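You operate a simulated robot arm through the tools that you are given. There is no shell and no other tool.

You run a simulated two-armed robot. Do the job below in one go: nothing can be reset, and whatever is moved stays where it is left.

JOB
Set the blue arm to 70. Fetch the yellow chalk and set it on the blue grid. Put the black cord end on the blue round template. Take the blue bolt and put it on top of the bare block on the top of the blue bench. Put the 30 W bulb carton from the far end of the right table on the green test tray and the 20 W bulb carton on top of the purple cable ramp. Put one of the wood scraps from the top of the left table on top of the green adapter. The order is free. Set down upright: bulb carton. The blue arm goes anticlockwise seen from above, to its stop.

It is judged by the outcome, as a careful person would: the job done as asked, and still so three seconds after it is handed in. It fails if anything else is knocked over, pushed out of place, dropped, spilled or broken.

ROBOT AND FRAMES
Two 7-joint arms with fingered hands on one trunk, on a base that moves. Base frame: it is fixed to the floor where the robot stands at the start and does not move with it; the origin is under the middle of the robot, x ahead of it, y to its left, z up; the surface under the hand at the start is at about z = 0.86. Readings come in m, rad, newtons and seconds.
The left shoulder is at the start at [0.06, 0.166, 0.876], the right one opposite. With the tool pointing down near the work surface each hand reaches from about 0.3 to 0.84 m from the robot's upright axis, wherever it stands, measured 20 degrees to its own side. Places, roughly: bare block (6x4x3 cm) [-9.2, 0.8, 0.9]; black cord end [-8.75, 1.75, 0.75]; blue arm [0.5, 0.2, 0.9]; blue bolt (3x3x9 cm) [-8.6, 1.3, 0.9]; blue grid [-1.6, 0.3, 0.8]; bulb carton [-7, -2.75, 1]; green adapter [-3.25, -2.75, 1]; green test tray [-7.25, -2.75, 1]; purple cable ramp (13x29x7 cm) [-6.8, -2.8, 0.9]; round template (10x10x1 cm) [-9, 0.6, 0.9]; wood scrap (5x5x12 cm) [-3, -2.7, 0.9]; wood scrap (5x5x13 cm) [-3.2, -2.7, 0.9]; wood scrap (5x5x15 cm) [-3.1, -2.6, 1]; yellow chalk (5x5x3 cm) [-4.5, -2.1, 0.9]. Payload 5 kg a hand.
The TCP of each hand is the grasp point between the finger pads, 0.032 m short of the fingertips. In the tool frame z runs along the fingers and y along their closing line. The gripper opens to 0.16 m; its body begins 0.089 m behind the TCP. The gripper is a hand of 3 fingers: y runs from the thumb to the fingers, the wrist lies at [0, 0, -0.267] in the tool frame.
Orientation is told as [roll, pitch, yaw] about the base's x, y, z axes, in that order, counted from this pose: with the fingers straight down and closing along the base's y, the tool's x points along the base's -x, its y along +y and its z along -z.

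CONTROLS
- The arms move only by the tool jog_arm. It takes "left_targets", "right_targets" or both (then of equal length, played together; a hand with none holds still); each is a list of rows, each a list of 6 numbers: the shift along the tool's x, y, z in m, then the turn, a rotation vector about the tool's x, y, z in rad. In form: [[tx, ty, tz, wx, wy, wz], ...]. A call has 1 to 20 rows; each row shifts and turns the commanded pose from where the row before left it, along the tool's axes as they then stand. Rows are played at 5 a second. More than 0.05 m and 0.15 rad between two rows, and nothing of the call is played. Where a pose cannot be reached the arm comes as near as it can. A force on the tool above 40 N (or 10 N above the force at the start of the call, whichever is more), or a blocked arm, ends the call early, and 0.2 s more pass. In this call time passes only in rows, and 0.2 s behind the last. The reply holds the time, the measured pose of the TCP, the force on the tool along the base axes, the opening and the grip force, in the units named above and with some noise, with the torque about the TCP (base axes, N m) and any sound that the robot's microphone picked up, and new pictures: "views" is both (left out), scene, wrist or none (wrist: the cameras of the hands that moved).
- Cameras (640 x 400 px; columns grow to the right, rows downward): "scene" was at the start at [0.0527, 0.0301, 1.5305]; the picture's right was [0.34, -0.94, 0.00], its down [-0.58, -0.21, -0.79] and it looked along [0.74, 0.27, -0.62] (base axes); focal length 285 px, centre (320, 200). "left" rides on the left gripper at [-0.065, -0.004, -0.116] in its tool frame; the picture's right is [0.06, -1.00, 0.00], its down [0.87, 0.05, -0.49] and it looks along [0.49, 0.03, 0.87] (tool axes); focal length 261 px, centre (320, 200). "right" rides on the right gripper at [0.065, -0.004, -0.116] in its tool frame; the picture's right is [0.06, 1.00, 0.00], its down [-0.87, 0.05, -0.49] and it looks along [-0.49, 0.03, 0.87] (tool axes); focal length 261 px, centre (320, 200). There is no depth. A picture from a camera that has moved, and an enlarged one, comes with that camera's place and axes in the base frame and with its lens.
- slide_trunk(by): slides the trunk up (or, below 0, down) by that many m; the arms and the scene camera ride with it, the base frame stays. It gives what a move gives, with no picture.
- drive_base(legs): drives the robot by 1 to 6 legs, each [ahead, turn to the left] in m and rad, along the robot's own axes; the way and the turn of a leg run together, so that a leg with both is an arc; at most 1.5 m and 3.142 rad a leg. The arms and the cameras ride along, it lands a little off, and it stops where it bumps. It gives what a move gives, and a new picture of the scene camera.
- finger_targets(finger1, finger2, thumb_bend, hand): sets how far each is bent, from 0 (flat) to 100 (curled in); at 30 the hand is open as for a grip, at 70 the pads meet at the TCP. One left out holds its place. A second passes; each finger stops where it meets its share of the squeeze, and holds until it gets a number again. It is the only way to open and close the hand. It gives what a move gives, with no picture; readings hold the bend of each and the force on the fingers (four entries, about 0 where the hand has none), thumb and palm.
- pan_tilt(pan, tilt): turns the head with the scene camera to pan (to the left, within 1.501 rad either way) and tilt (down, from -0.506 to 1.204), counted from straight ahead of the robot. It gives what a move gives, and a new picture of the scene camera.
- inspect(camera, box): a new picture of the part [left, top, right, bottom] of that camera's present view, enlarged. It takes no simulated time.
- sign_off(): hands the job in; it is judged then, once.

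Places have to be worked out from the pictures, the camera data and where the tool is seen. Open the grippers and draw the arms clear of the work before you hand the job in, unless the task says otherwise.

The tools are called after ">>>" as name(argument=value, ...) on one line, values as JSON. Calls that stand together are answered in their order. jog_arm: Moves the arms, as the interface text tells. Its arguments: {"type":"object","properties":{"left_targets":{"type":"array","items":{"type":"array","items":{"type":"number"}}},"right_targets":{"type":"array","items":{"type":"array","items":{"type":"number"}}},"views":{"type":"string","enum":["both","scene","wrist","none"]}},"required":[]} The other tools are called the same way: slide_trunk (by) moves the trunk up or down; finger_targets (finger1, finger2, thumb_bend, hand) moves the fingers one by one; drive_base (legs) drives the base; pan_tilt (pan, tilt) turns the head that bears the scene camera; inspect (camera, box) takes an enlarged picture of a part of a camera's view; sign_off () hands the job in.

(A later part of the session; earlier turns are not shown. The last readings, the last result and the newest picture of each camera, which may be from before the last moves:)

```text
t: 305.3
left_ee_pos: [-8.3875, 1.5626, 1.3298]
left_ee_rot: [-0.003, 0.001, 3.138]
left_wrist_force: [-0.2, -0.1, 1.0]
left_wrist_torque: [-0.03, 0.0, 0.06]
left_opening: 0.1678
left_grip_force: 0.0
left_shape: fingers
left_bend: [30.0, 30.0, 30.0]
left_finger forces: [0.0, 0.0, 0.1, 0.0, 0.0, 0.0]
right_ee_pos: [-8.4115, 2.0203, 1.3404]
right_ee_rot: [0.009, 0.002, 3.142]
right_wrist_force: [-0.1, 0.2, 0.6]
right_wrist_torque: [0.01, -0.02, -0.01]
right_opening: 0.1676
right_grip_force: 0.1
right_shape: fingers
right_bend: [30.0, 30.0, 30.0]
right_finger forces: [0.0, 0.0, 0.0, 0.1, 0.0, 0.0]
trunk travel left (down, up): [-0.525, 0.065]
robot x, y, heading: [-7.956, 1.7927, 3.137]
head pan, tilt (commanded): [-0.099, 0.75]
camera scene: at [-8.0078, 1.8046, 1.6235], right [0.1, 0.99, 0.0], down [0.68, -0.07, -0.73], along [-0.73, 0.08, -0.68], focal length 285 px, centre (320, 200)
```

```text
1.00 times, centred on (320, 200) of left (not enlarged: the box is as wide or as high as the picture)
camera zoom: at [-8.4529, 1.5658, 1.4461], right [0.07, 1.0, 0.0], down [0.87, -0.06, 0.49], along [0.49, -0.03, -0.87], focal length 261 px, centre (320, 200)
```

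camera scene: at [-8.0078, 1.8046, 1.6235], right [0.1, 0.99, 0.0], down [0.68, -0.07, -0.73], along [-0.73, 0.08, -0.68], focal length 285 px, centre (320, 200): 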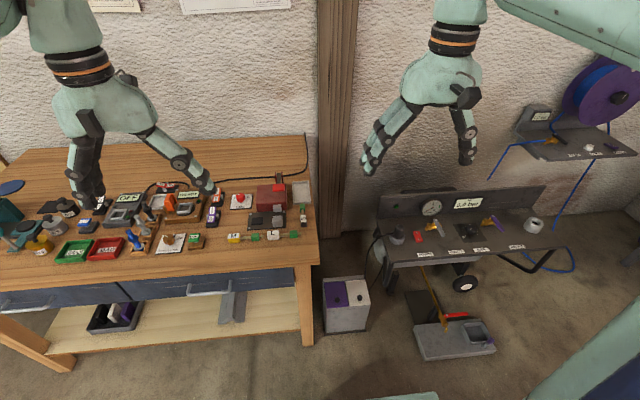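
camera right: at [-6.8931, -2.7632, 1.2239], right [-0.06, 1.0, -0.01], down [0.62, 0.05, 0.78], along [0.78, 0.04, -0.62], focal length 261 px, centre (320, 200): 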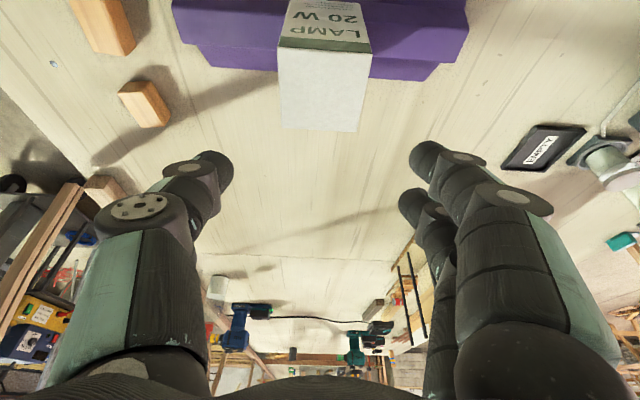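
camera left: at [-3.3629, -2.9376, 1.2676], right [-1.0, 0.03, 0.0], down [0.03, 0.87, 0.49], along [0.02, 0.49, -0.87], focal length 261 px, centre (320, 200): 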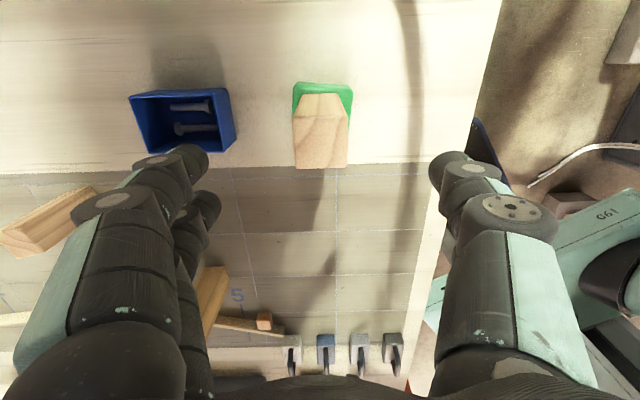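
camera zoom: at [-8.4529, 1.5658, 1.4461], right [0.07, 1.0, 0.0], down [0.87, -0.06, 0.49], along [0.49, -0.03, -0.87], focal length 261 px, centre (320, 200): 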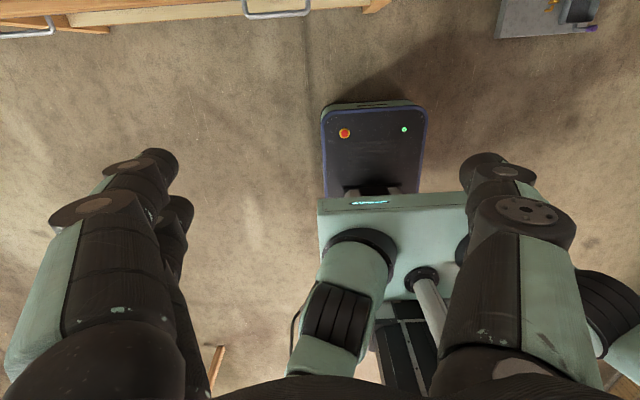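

The black end (S) is a block about 3.6 × 2.2 × 2.6 cm at ≈[−8.705, 1.822], next to the bench's right edge. I drive 0.15 m closer, move the right hand aside and bring the left hand over it with half-closed fingers.

>>> drive_base(legs=[[0.15, 0]])

>>> finger_targets(hand="left", finger1=54, finger2=54, thumb_bend=54)

>>> jog_arm(right_targets=[[0.02, -0.03, 0, 0, 0, 0], [0.02, -0.03, 0, 0, 0, 0], [0.02, -0.03, 0, 0, 0, 0], [0.02, -0.03, 0, 0, 0, 0], [0.02, -0.03, 0, 0, 0, 0], [0, 0, 0, 0, 0, 0], [0, 0, 0, 0, 0, 0], [0, 0, 0, 0, 0, 0]], left_targets=[[0, 0, 0, 0, 0, 0], [0, 0, 0, 0, 0, 0], [-0.028, -0.04, 0.01, 0, 0, 0], [-0.028, -0.04, 0.01, 0, 0, 0], [-0.028, -0.04, 0.01, 0, 0, 0], [-0.028, -0.04, 0.01, 0, 0, 0], [-0.028, -0.04, 0.01, 0, 0, 0], [-0.027, -0.04, 0.01, 0, 0, 0]], views="both")

```text
t: 306.7
left_ee_pos: [-8.5414, 1.5634, 1.3286]
left_ee_rot: [-0.001, 0.0, 3.137]
left_wrist_force: [-0.1, -0.7, -0.7]
left_wrist_torque: [-0.03, -0.06, 0.0]
left_opening: 0.1677
left_grip_force: 0.1
left_shape: fingers
left_bend: [30.0, 30.0, 30.0]
left_finger forces: [0.0, 0.0, 0.1, 0.0, 0.1, 0.0]
right_ee_pos: [-8.5648, 2.0211, 1.3402]
right_ee_rot: [0.009, 0.002, 3.142]
right_wrist_force: [-0.2, 0.0, -0.5]
right_wrist_torque: [-0.04, -0.06, -0.01]
right_opening: 0.1678
right_grip_force: 0.0
right_shape: fingers
right_bend: [30.0, 30.0, 30.0]
right_finger forces: [0.0, 0.0, 0.1, 0.0, 0.1, 0.1]
trunk travel left (down, up): [-0.525, 0.065]
robot x, y, heading: [-8.1103, 1.7974, 3.138]
head pan, tilt (commanded): [-0.099, 0.75]
camera scene: at [-8.1625, 1.805, 1.6234], right [0.1, 0.99, 0.0], down [0.68, -0.07, -0.73], along [-0.73, 0.07, -0.68], focal length 285 px, centre (320, 200)
```

scene: 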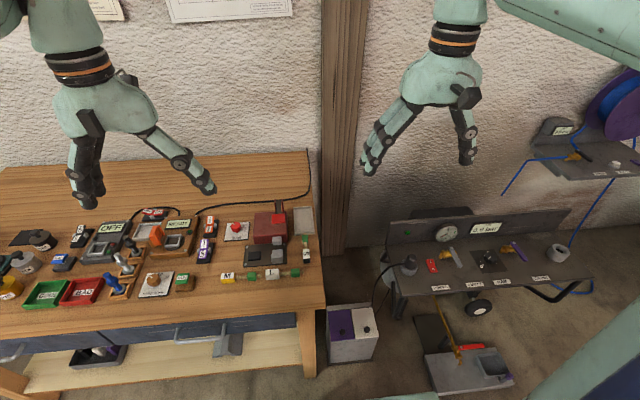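

```text
t: 307.7
left_ee_pos: [-8.5399, 1.5624, 1.329]
left_ee_rot: [-0.003, -0.001, 3.137]
left_wrist_force: [0.2, 0.8, 0.1]
left_wrist_torque: [0.05, -0.01, 0.04]
left_opening: 0.0719
left_grip_force: 0.1
left_shape: fingers
left_bend: [54.0, 54.0, 54.0]
left_finger forces: [0.0, 0.0, 0.0, 0.0, 0.1, 0.1]
right_ee_pos: [-8.563, 2.021, 1.3411]
right_ee_rot: [0.008, 0.0, 3.142]
right_wrist_force: [0.3, 0.1, 1.1]
right_wrist_torque: [0.0, 0.01, 0.01]
right_opening: 0.1673
right_grip_force: 0.1
right_shape: fingers
right_bend: [30.0, 30.0, 30.0]
right_finger forces: [0.1, 0.0, 0.0, 0.0, 0.1, 0.0]
trunk travel left (down, up): [-0.525, 0.065]
robot x, y, heading: [-8.1097, 1.7945, 3.14]
head pan, tilt (commanded): [-0.099, 0.75]
```

```text
t: 309.5
left_ee_pos: [-8.7091, 1.8058, 1.2689]
left_ee_rot: [0.0, -0.001, 3.138]
left_wrist_force: [-0.5, 0.6, 0.6]
left_wrist_torque: [0.0, -0.02, -0.01]
left_opening: 0.0714
left_grip_force: 0.1
left_shape: fingers
left_bend: [54.0, 54.0, 54.0]
left_finger forces: [0.1, 0.0, 0.0, 0.0, 0.1, 0.1]
right_ee_pos: [-8.4635, 2.1743, 1.3378]
right_ee_rot: [0.01, 0.002, 3.141]
right_wrist_force: [0.0, -0.4, -0.2]
right_wrist_torque: [-0.04, -0.05, 0.0]
right_opening: 0.1677
right_grip_force: 0.1
right_shape: fingers
right_bend: [30.0, 30.0, 30.0]
right_finger forces: [0.0, 0.1, 0.0, 0.0, 0.0, 0.0]
trunk travel left (down, up): [-0.525, 0.065]
robot x, y, heading: [-8.1098, 1.796, 3.14]
head pan, tilt (commanded): [-0.099, 0.75]
camera scene: at [-8.1619, 1.8067, 1.6234], right [0.1, 0.99, 0.0], down [0.68, -0.07, -0.73], along [-0.73, 0.07, -0.68], focal length 285 px, centre (320, 200)
camera right: at [-8.3983, 2.1796, 1.4539], right [0.06, -1.0, 0.01], down [-0.87, -0.05, 0.49], along [-0.49, -0.04, -0.87], focal length 261 px, centre (320, 200)
camera left: at [-8.774, 1.8086, 1.3854], right [0.06, 1.0, 0.0], down [0.87, -0.06, 0.49], along [0.49, -0.03, -0.87], focal length 261 px, centre (320, 200)
```

scene: 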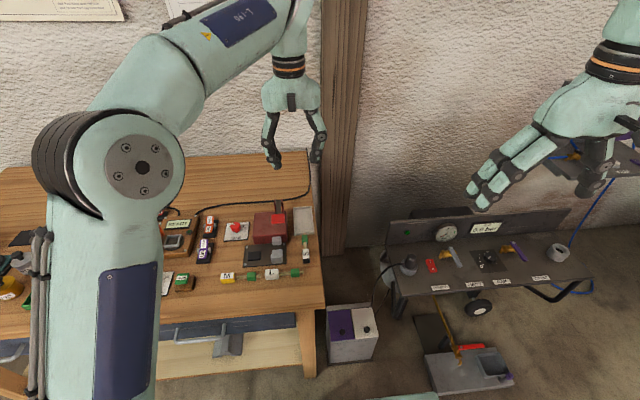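
right: 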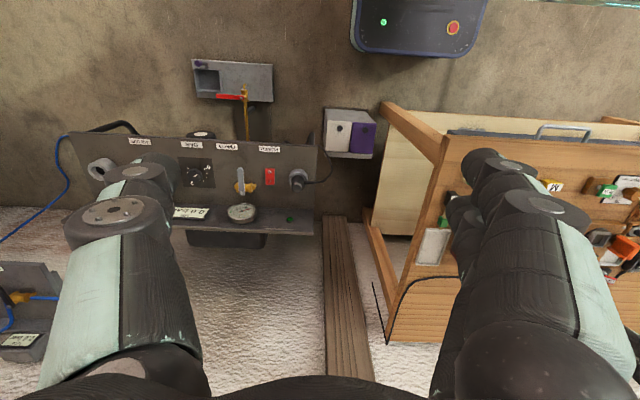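
left: 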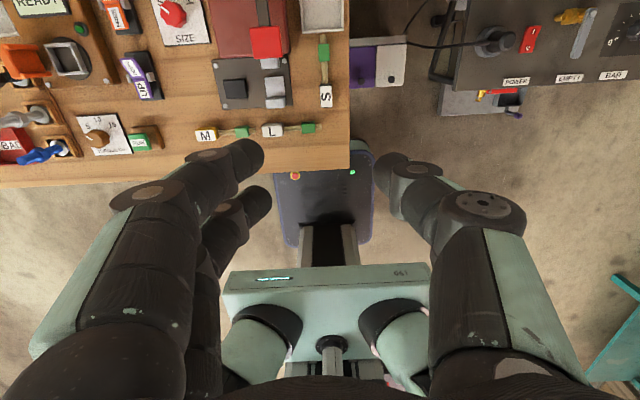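

The wrist view puts the black end's centre at [−8.705, 1.816–1.822]. I centre over it and go down part way.

>>> jog_arm(left_targets=[[0.004, -0.0125, 0.04, 0, 0, 0], [0, 0, 0.045, 0, 0, 0], [0, 0, 0.045, 0, 0, 0], [0, 0, 0.045, 0, 0, 0], [0, 0, 0.045, 0, 0, 0], [0, 0, 0.045, 0, 0, 0]], views="both")

>>> inspect(camera="left", box=[220, 50, 420, 250])

```text
t: 310.9
left_ee_pos: [-8.7043, 1.818, 1.004]
left_ee_rot: [-0.001, -0.004, 3.14]
left_wrist_force: [0.4, -0.1, -0.4]
left_wrist_torque: [-0.01, -0.01, 0.02]
left_opening: 0.0714
left_grip_force: 0.1
left_shape: fingers
left_bend: [54.0, 54.0, 54.0]
left_finger forces: [0.1, 0.0, 0.0, 0.1, 0.0, 0.1]
right_ee_pos: [-8.4627, 2.1733, 1.3381]
right_ee_rot: [0.008, 0.0, 3.142]
right_wrist_force: [0.8, 0.0, -0.4]
right_wrist_torque: [0.02, 0.0, 0.03]
right_opening: 0.1676
right_grip_force: 0.1
right_shape: fingers
right_bend: [30.0, 30.0, 30.0]
right_finger forces: [0.1, 0.0, 0.0, 0.0, 0.0, 0.0]
trunk travel left (down, up): [-0.525, 0.065]
robot x, y, heading: [-8.1096, 1.7981, 3.134]
head pan, tilt (commanded): [-0.099, 0.75]
camera scene: at [-8.1611, 1.8053, 1.6235], right [0.1, 0.99, 0.0], down [0.68, -0.07, -0.73], along [-0.73, 0.07, -0.68], focal length 285 px, centre (320, 200)
camera left: at [-8.7691, 1.8204, 1.1198], right [0.06, 1.0, 0.0], down [0.87, -0.06, 0.49], along [0.49, -0.03, -0.87], focal length 261 px, centre (320, 200)
```

scene: 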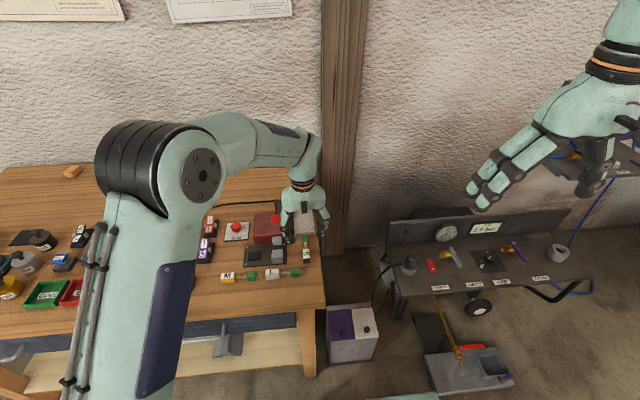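
left: 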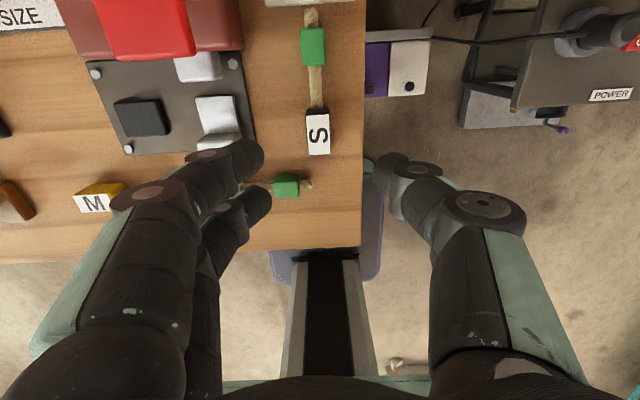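

```text
2.00 times, centred on (320, 150) of left
camera zoom: at [-8.7691, 1.8204, 1.1198], right [0.06, 1.0, 0.0], down [0.87, -0.06, 0.49], along [0.49, -0.03, -0.87], focal length 521 px, centre (320, 300)
```

zoom: 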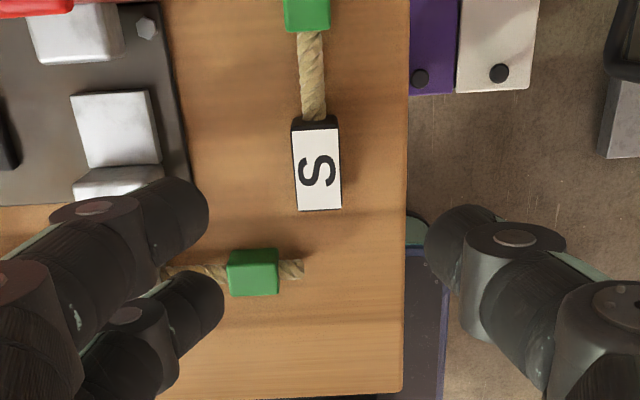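

The black end is centred under the hand. I narrow the fingers a bit more (to stay clear of the board and the L cord) and descend to just above it.

>>> finger_targets(hand="left", finger1=59, finger2=59, thumb_bend=59)

>>> jog_arm(left_targets=[[-0.003, 0.0015, 0.035, 0, 0, 0], [0, 0, 0.035, 0, 0, 0]], views="both")

>>> inspect(camera="left", box=[220, 80, 420, 280])

>>> inspect(camera="scene", box=[240, 180, 340, 280])

```text
t: 311.9
left_ee_pos: [-8.7028, 1.8178, 1.0054]
left_ee_rot: [-0.004, -0.003, 3.139]
left_wrist_force: [0.0, 0.1, 0.4]
left_wrist_torque: [0.0, -0.02, 0.0]
left_opening: 0.0522
left_grip_force: 0.1
left_shape: fingers
left_bend: [59.0, 59.0, 59.0]
left_finger forces: [0.1, 0.1, 0.1, 0.1, 0.0, 0.1]
right_ee_pos: [-8.4627, 2.1731, 1.3396]
right_ee_rot: [0.009, 0.001, 3.143]
right_wrist_force: [-0.6, 0.2, -0.3]
right_wrist_torque: [-0.03, -0.02, -0.01]
right_opening: 0.1678
right_grip_force: 0.0
right_shape: fingers
right_bend: [30.0, 30.0, 30.0]
right_finger forces: [0.0, 0.1, 0.0, 0.0, 0.1, 0.0]
trunk travel left (down, up): [-0.525, 0.065]
robot x, y, heading: [-8.1071, 1.7977, 3.14]
head pan, tilt (commanded): [-0.099, 0.75]
```

```text
t: 312.5
left_ee_pos: [-8.7062, 1.8172, 0.936]
left_ee_rot: [0.0, 0.001, 3.139]
left_wrist_force: [-0.3, -0.2, -0.1]
left_wrist_torque: [0.01, -0.02, 0.04]
left_opening: 0.0522
left_grip_force: 0.1
left_shape: fingers
left_bend: [59.0, 59.0, 59.0]
left_finger forces: [0.1, 0.0, 0.1, 0.0, 0.0, 0.0]
right_ee_pos: [-8.4631, 2.1722, 1.3386]
right_ee_rot: [0.01, 0.002, 3.142]
right_wrist_force: [0.3, 0.7, 0.7]
right_wrist_torque: [-0.02, -0.01, -0.02]
right_opening: 0.1675
right_grip_force: 0.1
right_shape: fingers
right_bend: [30.0, 30.0, 30.0]
right_finger forces: [0.0, 0.1, 0.0, 0.1, 0.1, 0.1]
trunk travel left (down, up): [-0.525, 0.065]
robot x, y, heading: [-8.1077, 1.7963, 3.136]
head pan, tilt (commanded): [-0.099, 0.75]
camera scene: at [-8.1607, 1.8054, 1.6235], right [0.1, 0.99, 0.0], down [0.68, -0.07, -0.73], along [-0.73, 0.07, -0.68], focal length 285 px, centre (320, 200)
camera left: at [-8.7726, 1.819, 1.0513], right [0.07, 1.0, 0.0], down [0.87, -0.06, 0.49], along [0.49, -0.03, -0.87], focal length 261 px, centre (320, 200)
```

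scene: 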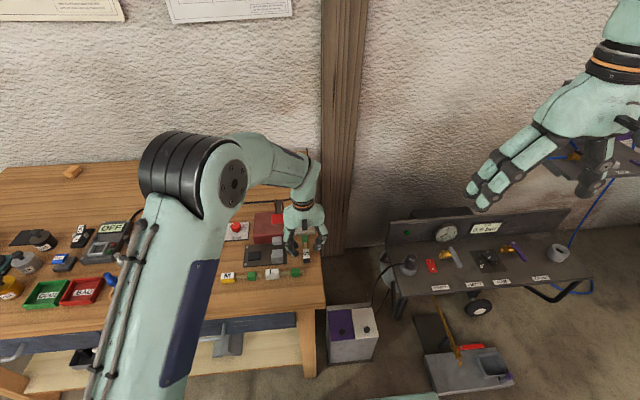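
left: 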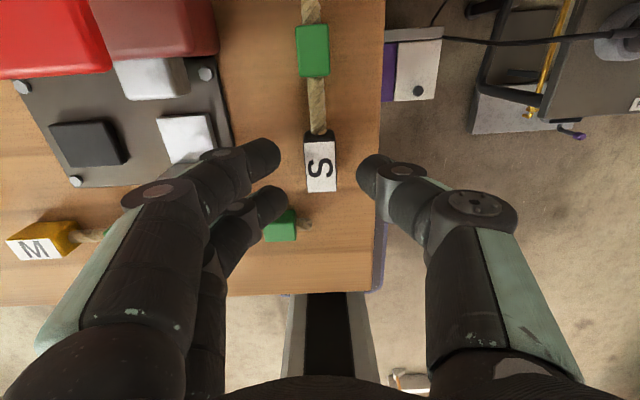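

```text
2.00 times, centred on (320, 180) of left
camera zoom: at [-8.7726, 1.819, 1.0513], right [0.07, 1.0, 0.0], down [0.87, -0.06, 0.49], along [0.49, -0.03, -0.87], focal length 521 px, centre (320, 240)
```

zoom: 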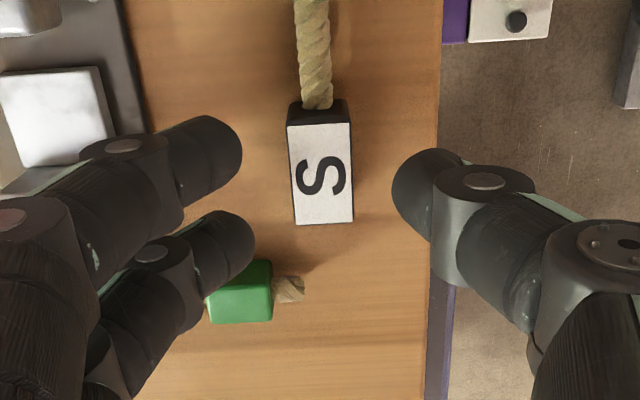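

```text
4.00 times, centred on (290, 230) of scene
camera zoom: at [-8.1607, 1.8054, 1.6235], right [0.1, 0.99, 0.0], down [0.68, -0.07, -0.73], along [-0.73, 0.07, -0.68], focal length 1139 px, centre (440, 80)
```

zoom: 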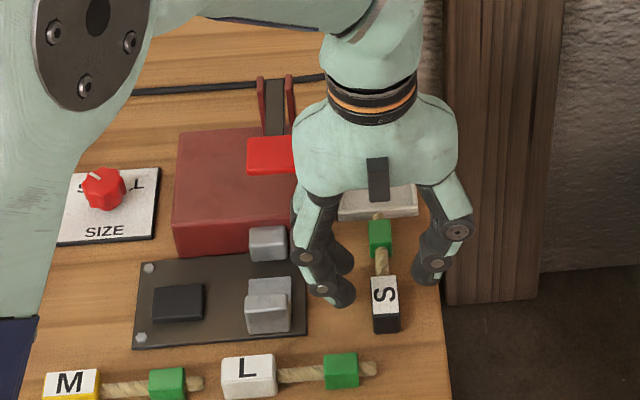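

All clearances look fine (≈8 mm to the L cord's sleeve). I descend the last 2.6 cm and close gently.

>>> jog_arm(left_targets=[[-0.002, 0.0015, 0.014, 0, 0, 0], [0, 0, 0.011, 0, 0, 0]], views="none")

>>> inspect(camera="left", box=[220, 80, 420, 280])

>>> inspect(camera="scene", box=[260, 200, 330, 270])

```text
t: 313.1
left_ee_pos: [-8.709, 1.8137, 0.9122]
left_ee_rot: [-0.004, -0.002, 3.138]
left_wrist_force: [0.2, 0.1, 0.4]
left_wrist_torque: [0.05, -0.01, 0.03]
left_opening: 0.0521
left_grip_force: 0.0
left_shape: fingers
left_bend: [59.0, 59.0, 59.0]
left_finger forces: [0.1, 0.0, 0.0, 0.0, 0.1, 0.0]
right_ee_pos: [-8.4629, 2.1723, 1.3393]
right_ee_rot: [0.009, 0.002, 3.143]
right_wrist_force: [-0.7, -0.5, -0.3]
right_wrist_torque: [-0.02, 0.02, -0.02]
right_opening: 0.1678
right_grip_force: 0.0
right_shape: fingers
right_bend: [30.0, 30.0, 30.0]
right_finger forces: [0.0, 0.0, 0.0, 0.1, 0.0, 0.1]
trunk travel left (down, up): [-0.525, 0.065]
robot x, y, heading: [-8.1112, 1.7938, 3.138]
head pan, tilt (commanded): [-0.099, 0.75]
```

```text
2.00 times, centred on (320, 180) of left
camera zoom: at [-8.7735, 1.8171, 1.027], right [0.07, 1.0, 0.0], down [0.87, -0.06, 0.49], along [0.49, -0.03, -0.87], focal length 521 px, centre (320, 240)
```

zoom: 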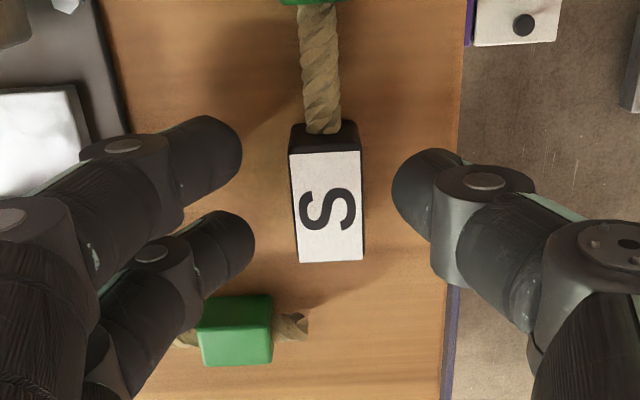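

```text
5.71 times, centred on (295, 235) of scene
camera zoom: at [-8.1605, 1.8051, 1.6235], right [0.1, 0.99, 0.0], down [0.68, -0.07, -0.73], along [-0.73, 0.07, -0.68], focal length 1627 px, centre (463, 0)
```

zoom: 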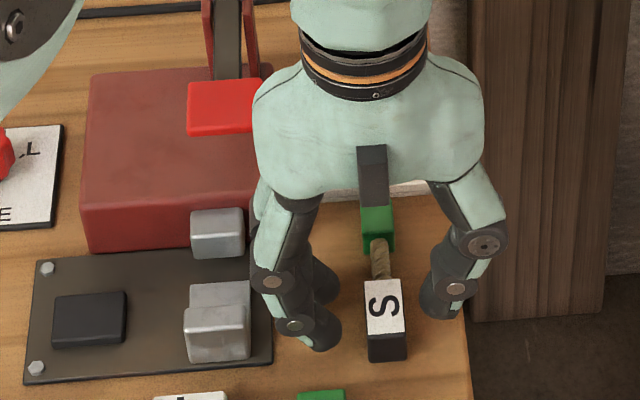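

I lower in 4 mm steps while watching the force.

>>> jog_arm(left_targets=[[0.001, -0.001, 0.004, 0, 0, 0], [0, 0, 0.004, 0, 0, 0]], views="none")

>>> jog_arm(left_targets=[[0, 0, 0.003, 0, 0, 0]], views="wrist")

```text
t: 313.7
left_ee_pos: [-8.7074, 1.8149, 0.9036]
left_ee_rot: [-0.001, 0.0, 3.14]
left_wrist_force: [-0.2, 0.0, -0.1]
left_wrist_torque: [-0.01, 0.02, 0.0]
left_opening: 0.0522
left_grip_force: 0.1
left_shape: fingers
left_bend: [59.0, 59.0, 59.0]
left_finger forces: [0.0, 0.0, 0.0, 0.1, 0.0, 0.0]
right_ee_pos: [-8.4618, 2.172, 1.3396]
right_ee_rot: [0.009, 0.002, 3.143]
right_wrist_force: [0.5, 0.1, -0.1]
right_wrist_torque: [0.0, -0.02, 0.0]
right_opening: 0.1677
right_grip_force: 0.0
right_shape: fingers
right_bend: [30.0, 30.0, 30.0]
right_finger forces: [0.0, 0.0, 0.0, 0.1, 0.1, 0.1]
trunk travel left (down, up): [-0.525, 0.065]
robot x, y, heading: [-8.1076, 1.7953, 3.138]
head pan, tilt (commanded): [-0.099, 0.75]
```

```text
t: 314.1
left_ee_pos: [-8.7078, 1.8159, 0.8996]
left_ee_rot: [-0.001, 0.001, 3.139]
left_wrist_force: [-0.6, -0.5, 0.7]
left_wrist_torque: [0.01, 0.0, 0.01]
left_opening: 0.0517
left_grip_force: 0.1
left_shape: fingers
left_bend: [59.0, 59.0, 59.0]
left_finger forces: [0.0, 0.0, 0.0, 0.0, 0.1, 0.1]
right_ee_pos: [-8.4621, 2.1726, 1.338]
right_ee_rot: [0.01, 0.003, 3.142]
right_wrist_force: [-0.5, 0.3, -0.5]
right_wrist_torque: [0.02, 0.0, 0.03]
right_opening: 0.1678
right_grip_force: 0.1
right_shape: fingers
right_bend: [30.0, 30.0, 30.0]
right_finger forces: [0.0, 0.1, 0.0, 0.1, 0.0, 0.1]
trunk travel left (down, up): [-0.525, 0.065]
robot x, y, heading: [-8.1074, 1.7963, 3.139]
head pan, tilt (commanded): [-0.099, 0.75]
camera left: at [-8.7729, 1.8186, 1.016], right [0.07, 1.0, 0.0], down [0.87, -0.06, 0.49], along [0.49, -0.03, -0.87], focal length 261 px, centre (320, 200)
```

left: 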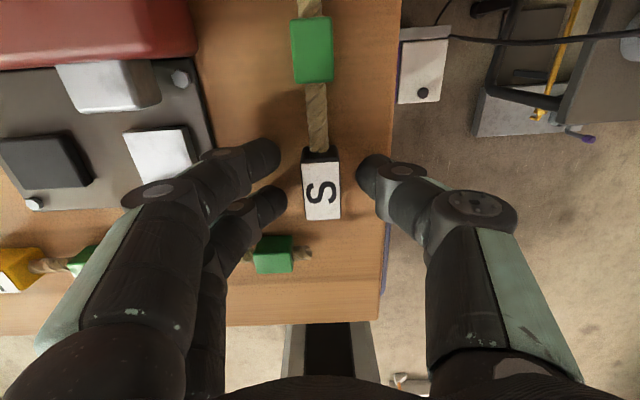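

Good depth. I close the left hand on the black end.

>>> finger_targets(hand="left", finger1=70, finger2=70, thumb_bend=70)

>>> inspect(camera="left", box=[220, 80, 420, 280])

```text
t: 315.1
left_ee_pos: [-8.7085, 1.8155, 0.9005]
left_ee_rot: [-0.002, 0.0, 3.139]
left_wrist_force: [-0.6, -0.3, -0.8]
left_wrist_torque: [0.0, -0.03, -0.01]
left_opening: 0.0276
left_grip_force: 8.7
left_shape: fingers
left_bend: [66.0, 66.0, 67.0]
left_finger forces: [4.3, 4.7, 0.0, 0.0, 9.0, 0.0]
right_ee_pos: [-8.4616, 2.1727, 1.3403]
right_ee_rot: [0.007, 0.002, 3.141]
right_wrist_force: [0.9, -0.4, -0.6]
right_wrist_torque: [0.02, -0.01, 0.01]
right_opening: 0.1675
right_grip_force: 0.3
right_shape: fingers
right_bend: [30.0, 30.0, 30.0]
right_finger forces: [0.0, 0.0, 0.0, 0.0, 0.0, 0.1]
trunk travel left (down, up): [-0.525, 0.065]
robot x, y, heading: [-8.1096, 1.7935, 3.138]
head pan, tilt (commanded): [-0.099, 0.75]
```

```text
2.00 times, centred on (320, 180) of left
camera zoom: at [-8.7729, 1.8185, 1.0161], right [0.07, 1.0, 0.0], down [0.87, -0.06, 0.49], along [0.49, -0.03, -0.87], focal length 521 px, centre (320, 240)
```

zoom: 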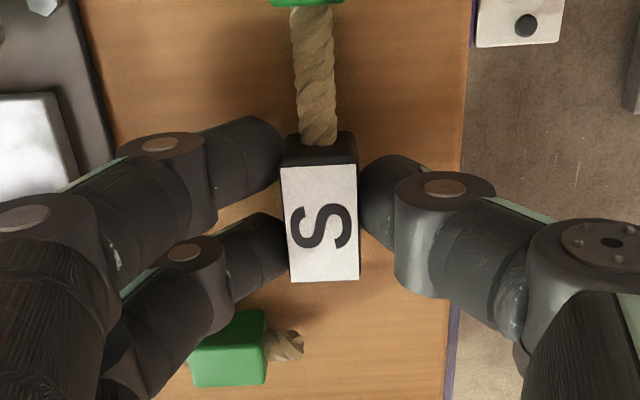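

Held with 8.7 N; I firm up the grip slightly before lifting.

>>> finger_targets(hand="left", finger1=76, finger2=76, thumb_bend=76)

>>> jog_arm(left_targets=[[0, 0, -0.015, 0, 0, 0], [0, 0, -0.025, 0, 0, 0]], views="both")

>>> inspect(camera="scene", box=[240, 180, 340, 280])

```text
t: 316.1
left_ee_pos: [-8.7077, 1.8149, 0.8997]
left_ee_rot: [-0.002, 0.0, 3.139]
left_wrist_force: [-0.1, 0.5, -0.7]
left_wrist_torque: [0.0, 0.0, 0.01]
left_opening: 0.0266
left_grip_force: 22.5
left_shape: fingers
left_bend: [71.0, 71.0, 68.0]
left_finger forces: [11.3, 11.5, 0.0, 0.0, 22.9, 0.0]
right_ee_pos: [-8.4631, 2.1734, 1.3383]
right_ee_rot: [0.009, 0.002, 3.141]
right_wrist_force: [-0.2, 0.7, -0.3]
right_wrist_torque: [-0.01, 0.02, 0.01]
right_opening: 0.1677
right_grip_force: 0.1
right_shape: fingers
right_bend: [30.0, 30.0, 30.0]
right_finger forces: [0.0, 0.0, 0.1, 0.0, 0.1, 0.0]
trunk travel left (down, up): [-0.525, 0.065]
robot x, y, heading: [-8.1089, 1.7951, 3.129]
head pan, tilt (commanded): [-0.099, 0.75]
```

```text
t: 316.7
left_ee_pos: [-8.7065, 1.8162, 0.9401]
left_ee_rot: [-0.002, -0.001, 3.138]
left_wrist_force: [0.9, -0.6, -0.1]
left_wrist_torque: [0.01, -0.03, 0.0]
left_opening: 0.0265
left_grip_force: 22.7
left_shape: fingers
left_bend: [71.0, 71.0, 68.0]
left_finger forces: [11.3, 11.7, 0.1, 0.0, 22.9, 0.1]
right_ee_pos: [-8.4624, 2.1732, 1.339]
right_ee_rot: [0.008, 0.002, 3.142]
right_wrist_force: [-1.0, -0.3, -0.4]
right_wrist_torque: [-0.04, 0.02, 0.04]
right_opening: 0.1675
right_grip_force: 0.0
right_shape: fingers
right_bend: [30.0, 30.0, 30.0]
right_finger forces: [0.1, 0.0, 0.0, 0.0, 0.0, 0.1]
trunk travel left (down, up): [-0.525, 0.065]
robot x, y, heading: [-8.1112, 1.7997, 3.141]
head pan, tilt (commanded): [-0.099, 0.75]
camera scene: at [-8.1601, 1.8051, 1.6235], right [0.1, 0.99, 0.0], down [0.68, -0.07, -0.73], along [-0.73, 0.07, -0.68], focal length 285 px, centre (320, 200)
camera left: at [-8.7718, 1.819, 1.0555], right [0.07, 1.0, 0.0], down [0.87, -0.06, 0.49], along [0.49, -0.03, -0.87], focal length 261 px, centre (320, 200)
```

scene: 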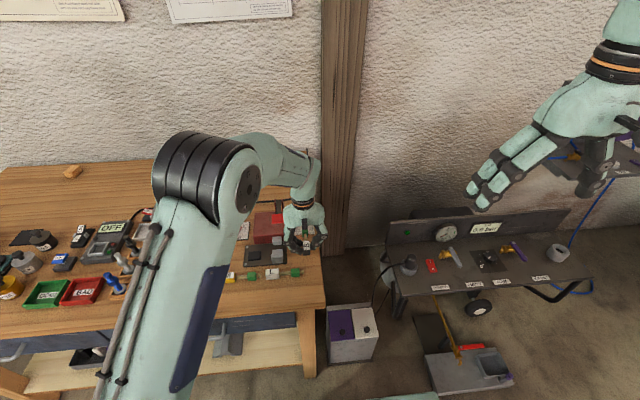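
left: 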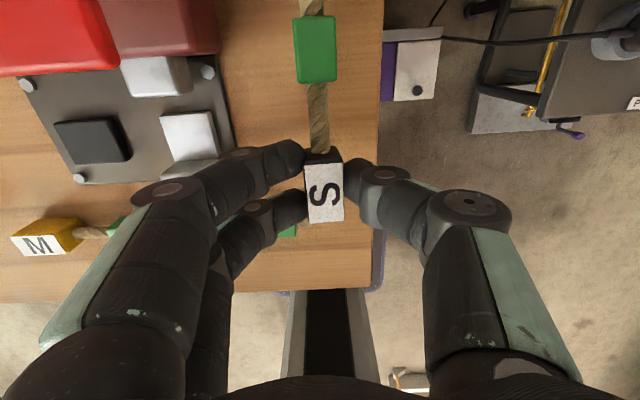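

```text
4.00 times, centred on (290, 230) of scene
camera zoom: at [-8.1601, 1.8051, 1.6235], right [0.1, 0.99, 0.0], down [0.68, -0.07, -0.73], along [-0.73, 0.07, -0.68], focal length 1139 px, centre (440, 80)
```

zoom: 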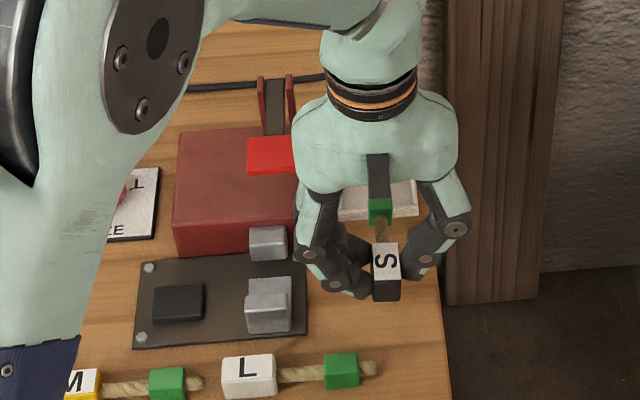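

The S cord lifts as one stiff piece. I raise it and bring the left hand back to its tucked pose.

>>> jog_arm(left_targets=[[0, 0, -0.045, 0, 0, 0], [0, 0, -0.045, 0, 0, 0], [0, 0, -0.045, 0, 0, 0], [0, 0, -0.045, 0, 0, 0], [0, 0, -0.045, 0, 0, 0], [0.0239, 0.0357, -0.02, 0, 0, 0], [0.0239, 0.0357, -0.02, 0, 0, 0], [0.0239, 0.0357, -0.02, 0, 0, 0], [0.0239, 0.0357, -0.02, 0, 0, 0], [0.0239, 0.0357, -0.02, 0, 0, 0], [0.0239, 0.0357, -0.02, 0, 0, 0], [0.0239, 0.0357, -0.02, 0, 0, 0]], views="both")

```text
t: 319.3
left_ee_pos: [-8.5384, 1.5628, 1.3039]
left_ee_rot: [-0.001, -0.002, 3.138]
left_wrist_force: [0.7, -0.3, -0.3]
left_wrist_torque: [0.01, 0.02, 0.0]
left_opening: 0.0262
left_grip_force: 23.5
left_shape: fingers
left_bend: [71.0, 71.0, 68.0]
left_finger forces: [11.2, 11.6, 0.0, 0.0, 22.9, 0.1]
right_ee_pos: [-8.4612, 2.1715, 1.3409]
right_ee_rot: [0.01, 0.001, 3.143]
right_wrist_force: [0.7, -0.1, 0.3]
right_wrist_torque: [0.02, 0.02, 0.0]
right_opening: 0.1677
right_grip_force: 0.1
right_shape: fingers
right_bend: [30.0, 30.0, 30.0]
right_finger forces: [0.0, 0.1, 0.1, 0.0, 0.1, 0.1]
trunk travel left (down, up): [-0.525, 0.065]
robot x, y, heading: [-8.1121, 1.7964, 3.143]
head pan, tilt (commanded): [-0.099, 0.75]
camera scene: at [-8.1594, 1.8036, 1.6235], right [0.1, 0.99, 0.0], down [0.68, -0.07, -0.73], along [-0.73, 0.08, -0.68], focal length 285 px, centre (320, 200)
camera left: at [-8.6033, 1.5654, 1.4206], right [0.07, 1.0, 0.0], down [0.87, -0.06, 0.49], along [0.49, -0.03, -0.87], focal length 261 px, centre (320, 200)
```

scene: 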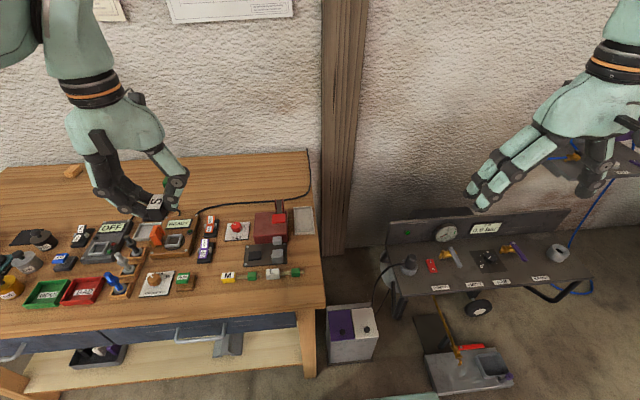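
left: 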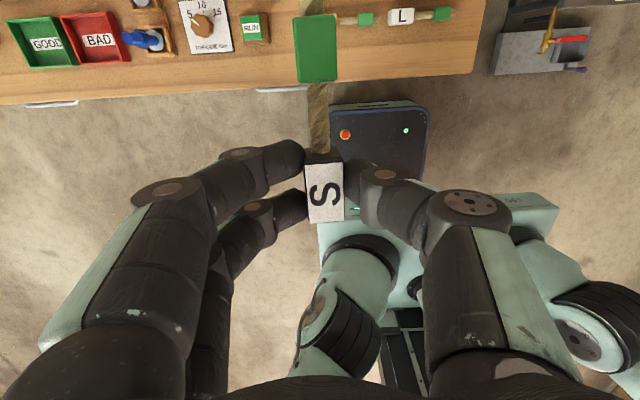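

S is securely in the left hand. I tuck the right hand in and shift the robot along the bench to the bolt rack.

>>> jog_arm(right_targets=[[-0.026, 0.04, 0, 0, 0, 0], [-0.026, 0.04, 0, 0, 0, 0], [-0.026, 0.04, 0, 0, 0, 0], [-0.026, 0.04, 0, 0, 0, 0]], views="none")

>>> drive_base(legs=[[-0.2, 0], [0, 1.571], [0.7, 0], [0, -1.571], [0.12, 0]])

>>> pan_tilt(pan=-0.2, tilt=0.85)

```text
t: 320.3
left_ee_pos: [-8.5415, 1.5633, 1.3031]
left_ee_rot: [-0.003, 0.001, 3.139]
left_wrist_force: [-0.5, 0.2, -1.1]
left_wrist_torque: [0.03, -0.02, -0.01]
left_opening: 0.0262
left_grip_force: 23.1
left_shape: fingers
left_bend: [71.0, 71.0, 68.0]
left_finger forces: [11.2, 11.7, 0.1, 0.0, 22.9, 0.0]
right_ee_pos: [-8.5652, 2.0128, 1.343]
right_ee_rot: [0.009, 0.003, 3.139]
right_wrist_force: [-0.5, -0.3, 0.1]
right_wrist_torque: [0.0, -0.03, 0.0]
right_opening: 0.1677
right_grip_force: 0.0
right_shape: fingers
right_bend: [30.0, 30.0, 30.0]
right_finger forces: [0.0, 0.0, 0.0, 0.1, 0.0, 0.1]
trunk travel left (down, up): [-0.525, 0.065]
robot x, y, heading: [-8.1072, 1.7987, 3.14]
head pan, tilt (commanded): [-0.099, 0.75]
```

```text
t: 333.9
left_ee_pos: [-8.4651, 0.8507, 1.3045]
left_ee_rot: [-0.001, 0.0, -3.115]
left_wrist_force: [-2.0, -0.2, -0.4]
left_wrist_torque: [-0.03, -0.09, -0.03]
left_opening: 0.0261
left_grip_force: 22.1
left_shape: fingers
left_bend: [71.0, 71.0, 68.0]
left_finger forces: [10.7, 11.2, 0.0, 0.0, 22.1, 0.1]
right_ee_pos: [-8.5015, 1.3004, 1.3407]
right_ee_rot: [0.009, 0.002, -3.113]
right_wrist_force: [0.0, 0.3, -0.3]
right_wrist_torque: [0.0, -0.04, -0.01]
right_opening: 0.1679
right_grip_force: 0.1
right_shape: fingers
right_bend: [30.0, 30.0, 30.0]
right_finger forces: [0.0, 0.1, 0.1, 0.0, 0.0, 0.0]
trunk travel left (down, up): [-0.525, 0.065]
robot x, y, heading: [-8.0367, 1.0937, -3.113]
head pan, tilt (commanded): [-0.099, 0.75]
camera scene: at [-8.0931, 1.1025, 1.6234], right [0.07, 1.0, 0.0], down [0.68, -0.05, -0.73], along [-0.73, 0.05, -0.68], focal length 285 px, centre (320, 200)
```

scene: 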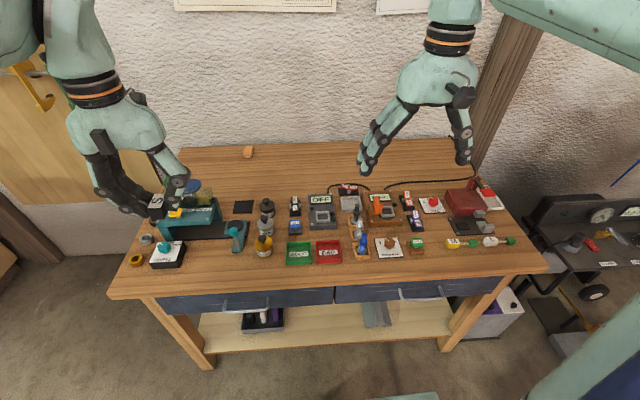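

```text
t: 334.6
left_ee_pos: [-8.4623, 0.8511, 1.3042]
left_ee_rot: [-0.003, -0.002, -3.115]
left_wrist_force: [0.7, 0.6, -0.3]
left_wrist_torque: [0.0, -0.01, -0.03]
left_opening: 0.026
left_grip_force: 21.7
left_shape: fingers
left_bend: [71.0, 71.0, 68.0]
left_finger forces: [10.8, 11.2, 0.0, 0.0, 22.1, 0.1]
right_ee_pos: [-8.4995, 1.3009, 1.3415]
right_ee_rot: [0.008, 0.001, -3.113]
right_wrist_force: [-0.5, -0.5, -0.1]
right_wrist_torque: [-0.01, 0.0, -0.03]
right_opening: 0.1678
right_grip_force: 0.0
right_shape: fingers
right_bend: [30.0, 30.0, 30.0]
right_finger forces: [0.1, 0.0, 0.0, 0.0, 0.1, 0.0]
trunk travel left (down, up): [-0.525, 0.065]
robot x, y, heading: [-8.0426, 1.0983, -3.112]
head pan, tilt (commanded): [-0.201, 0.85]
camera scene: at [-8.0845, 1.1097, 1.6155], right [0.17, 0.99, 0.0], down [0.74, -0.13, -0.66], along [-0.65, 0.11, -0.75], focal length 285 px, centre (320, 200)
```

scene: 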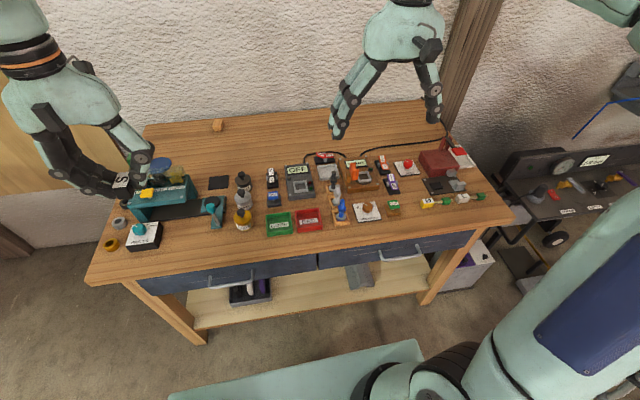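

I'm at [−8.04, 1.10] facing the bench. I zoom on the bolt rack.

>>> inspect(camera="scene", box=[290, 150, 410, 250])

>>> inspect(camera="right", box=[200, 60, 460, 300])

```text
4.00 times, centred on (350, 200) of scene
camera zoom: at [-8.0845, 1.1097, 1.6155], right [0.17, 0.99, 0.0], down [0.74, -0.13, -0.66], along [-0.65, 0.11, -0.75], focal length 1139 px, centre (200, 200)
```

zoom: 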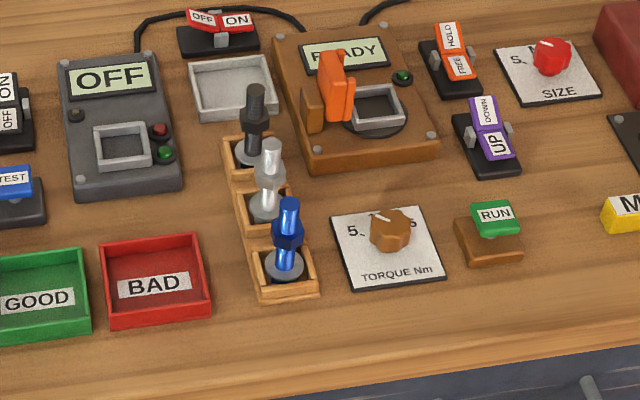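

```text
1.67 times, centred on (330, 180) of right
camera zoom: at [-8.4345, 1.307, 1.4581], right [0.09, -1.0, 0.01], down [-0.87, -0.07, 0.49], along [-0.49, -0.05, -0.87], focal length 434 px, centre (303, 233)
```

zoom: 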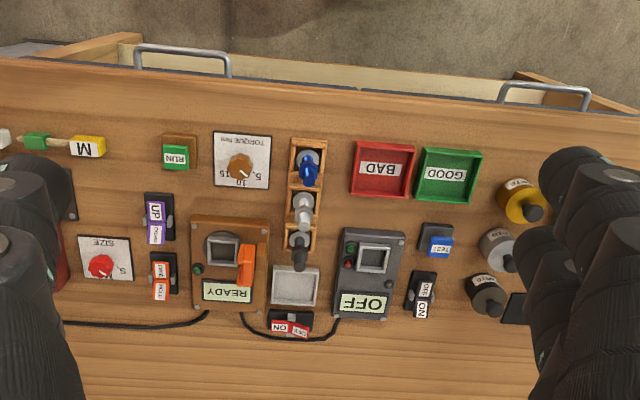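

The bolt stands at ≈[−8.640, 1.277] (top z ≈ 0.96). I pre-shape the right hand, tilt it 30° forward (needed later to reach the block), and approach from above.

>>> finger_targets(hand="right", finger1=53, finger2=53, thumb_bend=53)

>>> jog_arm(right_targets=[[0, 0, 0, 0, -0.131, 0], [0, 0, 0, 0, -0.131, 0], [0, 0, 0, 0, -0.131, 0], [0, 0, 0, 0, -0.131, 0], [0.00285, 0.00255, 0.0402, 0, 0, 0], [0.00285, 0.00255, 0.0402, 0, 0, 0], [0.00285, 0.00255, 0.0402, 0, 0, 0], [0.00285, 0.00255, 0.0402, 0, 0, 0], [0.00285, 0.00255, 0.0402, 0, 0, 0], [0.00285, 0.00255, 0.0402, 0, 0, 0], [0.00285, 0.00255, 0.0402, 0, 0, 0], [0.00285, 0.00255, 0.0402, 0, 0, 0]], views="both")

>>> inspect(camera="right", box=[200, 0, 440, 220])

```text
t: 335.6
left_ee_pos: [-8.4631, 0.8504, 1.3047]
left_ee_rot: [-0.001, 0.0, -3.116]
left_wrist_force: [0.1, 0.3, -1.3]
left_wrist_torque: [0.02, -0.05, -0.01]
left_opening: 0.026
left_grip_force: 21.8
left_shape: fingers
left_bend: [71.0, 71.0, 68.0]
left_finger forces: [10.8, 11.1, 0.0, 0.0, 22.1, 0.0]
right_ee_pos: [-8.5004, 1.3009, 1.3421]
right_ee_rot: [0.008, 0.002, -3.114]
right_wrist_force: [0.4, 0.7, 0.5]
right_wrist_torque: [0.01, 0.01, -0.03]
right_opening: 0.0758
right_grip_force: 0.1
right_shape: fingers
right_bend: [53.0, 53.0, 53.0]
right_finger forces: [0.0, 0.0, 0.0, 0.1, 0.1, 0.1]
trunk travel left (down, up): [-0.525, 0.065]
robot x, y, heading: [-8.0424, 1.0984, -3.114]
head pan, tilt (commanded): [-0.201, 0.85]
```

```text
t: 338.2
left_ee_pos: [-8.4635, 0.8505, 1.3037]
left_ee_rot: [-0.002, 0.0, -3.114]
left_wrist_force: [-0.4, 0.0, -1.2]
left_wrist_torque: [0.0, -0.06, 0.02]
left_opening: 0.0261
left_grip_force: 22.0
left_shape: fingers
left_bend: [71.0, 71.0, 68.0]
left_finger forces: [10.8, 11.1, 0.0, 0.0, 22.0, 0.1]
right_ee_pos: [-8.6428, 1.2722, 1.0535]
right_ee_rot: [0.011, -0.522, -3.118]
right_wrist_force: [-0.5, 0.8, -1.0]
right_wrist_torque: [0.04, -0.03, 0.01]
right_opening: 0.0761
right_grip_force: 0.0
right_shape: fingers
right_bend: [53.0, 53.0, 53.0]
right_finger forces: [0.0, 0.0, 0.0, 0.1, 0.0, 0.1]
trunk travel left (down, up): [-0.525, 0.065]
robot x, y, heading: [-8.0409, 1.0961, -3.112]
head pan, tilt (commanded): [-0.201, 0.85]
camera scene: at [-8.0859, 1.1096, 1.6155], right [0.17, 0.98, 0.0], down [0.74, -0.13, -0.66], along [-0.65, 0.11, -0.75], focal length 285 px, centre (320, 200)
camera right: at [-8.5284, 1.2807, 1.1209], right [0.08, -1.0, -0.02], down [-0.51, -0.06, 0.86], along [-0.86, -0.06, -0.51], focal length 261 px, centre (320, 200)
```

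scene: 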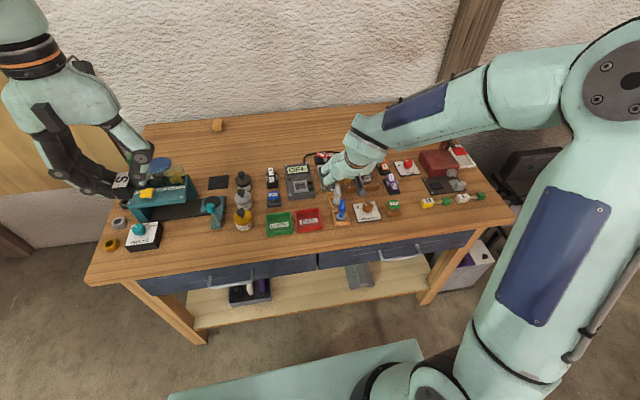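
right: 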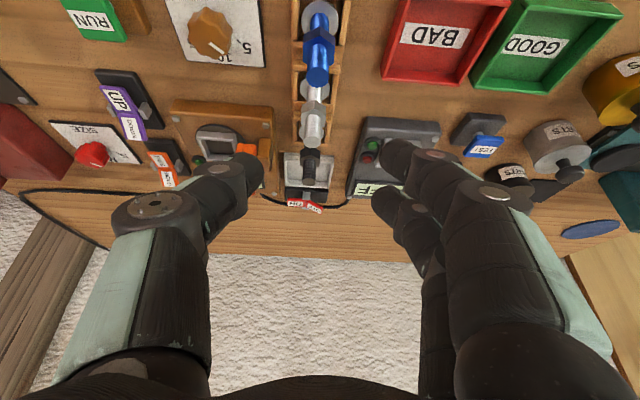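

```text
1.82 times, centred on (320, 110) of right
camera zoom: at [-8.5284, 1.2807, 1.1209], right [0.08, -1.0, -0.02], down [-0.51, -0.06, 0.86], along [-0.86, -0.06, -0.51], focal length 474 px, centre (320, 364)
```

zoom: 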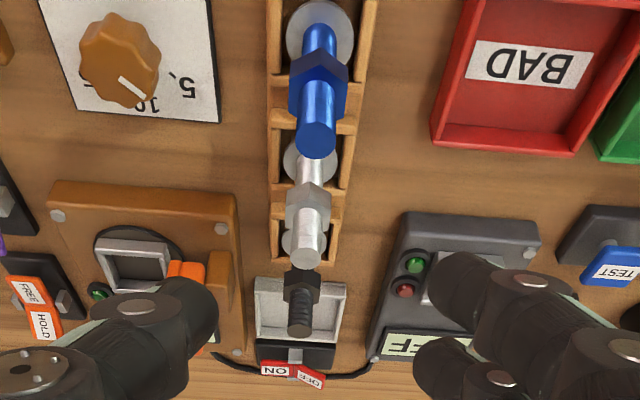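

The bolt stands at [−8.637, 1.277] with its hex collar at z ≈ 0.913–0.938 and top at 0.96. I centre on it and come down, checking before the last part.

>>> jog_arm(right_targets=[[0.0051, -0.0042, -0.0029, 0, 0, 0], [0.0209, 0, 0.0364, 0, 0, 0], [0.0209, 0, 0.0364, 0, 0, 0]], views="none")

>>> inspect(camera="right", box=[200, 40, 440, 260])

>>> inspect(camera="scene", box=[290, 130, 410, 240])

```text
t: 339.0
left_ee_pos: [-8.4629, 0.8505, 1.3047]
left_ee_rot: [-0.002, 0.0, -3.115]
left_wrist_force: [0.6, -0.3, 0.3]
left_wrist_torque: [0.0, -0.04, 0.01]
left_opening: 0.026
left_grip_force: 22.0
left_shape: fingers
left_bend: [71.0, 71.0, 68.0]
left_finger forces: [10.9, 11.2, 0.0, 0.1, 22.1, 0.1]
right_ee_pos: [-8.6341, 1.2775, 0.969]
right_ee_rot: [0.011, -0.522, -3.117]
right_wrist_force: [-0.6, 0.2, -1.1]
right_wrist_torque: [-0.01, -0.02, -0.02]
right_opening: 0.0755
right_grip_force: 0.1
right_shape: fingers
right_bend: [53.0, 53.0, 53.0]
right_finger forces: [0.1, 0.1, 0.0, 0.0, 0.0, 0.0]
trunk travel left (down, up): [-0.525, 0.065]
robot x, y, heading: [-8.0387, 1.0952, -3.114]
head pan, tilt (commanded): [-0.201, 0.85]
```

```text
1.82 times, centred on (320, 150) of right
camera zoom: at [-8.5193, 1.2849, 1.0376], right [0.08, -1.0, -0.02], down [-0.51, -0.06, 0.86], along [-0.86, -0.06, -0.51], focal length 474 px, centre (320, 291)
```

zoom: 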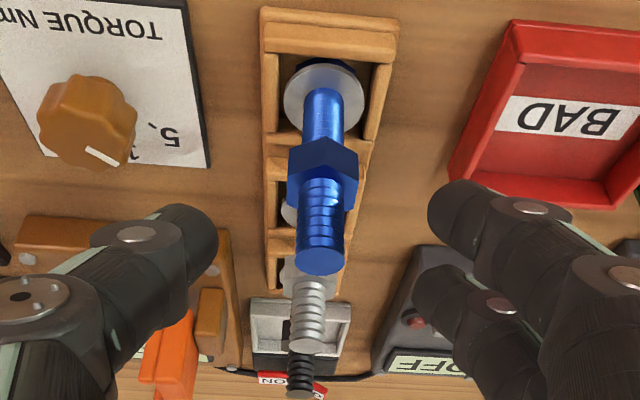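

```text
3.64 times, centred on (350, 185) of scene
camera zoom: at [-8.0856, 1.1099, 1.6155], right [0.17, 0.98, 0.0], down [0.74, -0.13, -0.66], along [-0.65, 0.11, -0.75], focal length 1035 px, centre (211, 254)
```

zoom: 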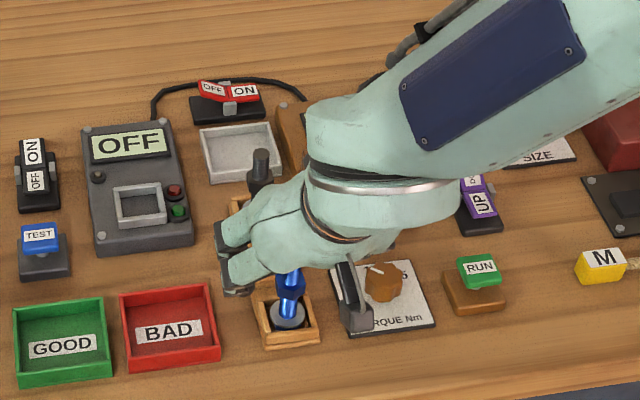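

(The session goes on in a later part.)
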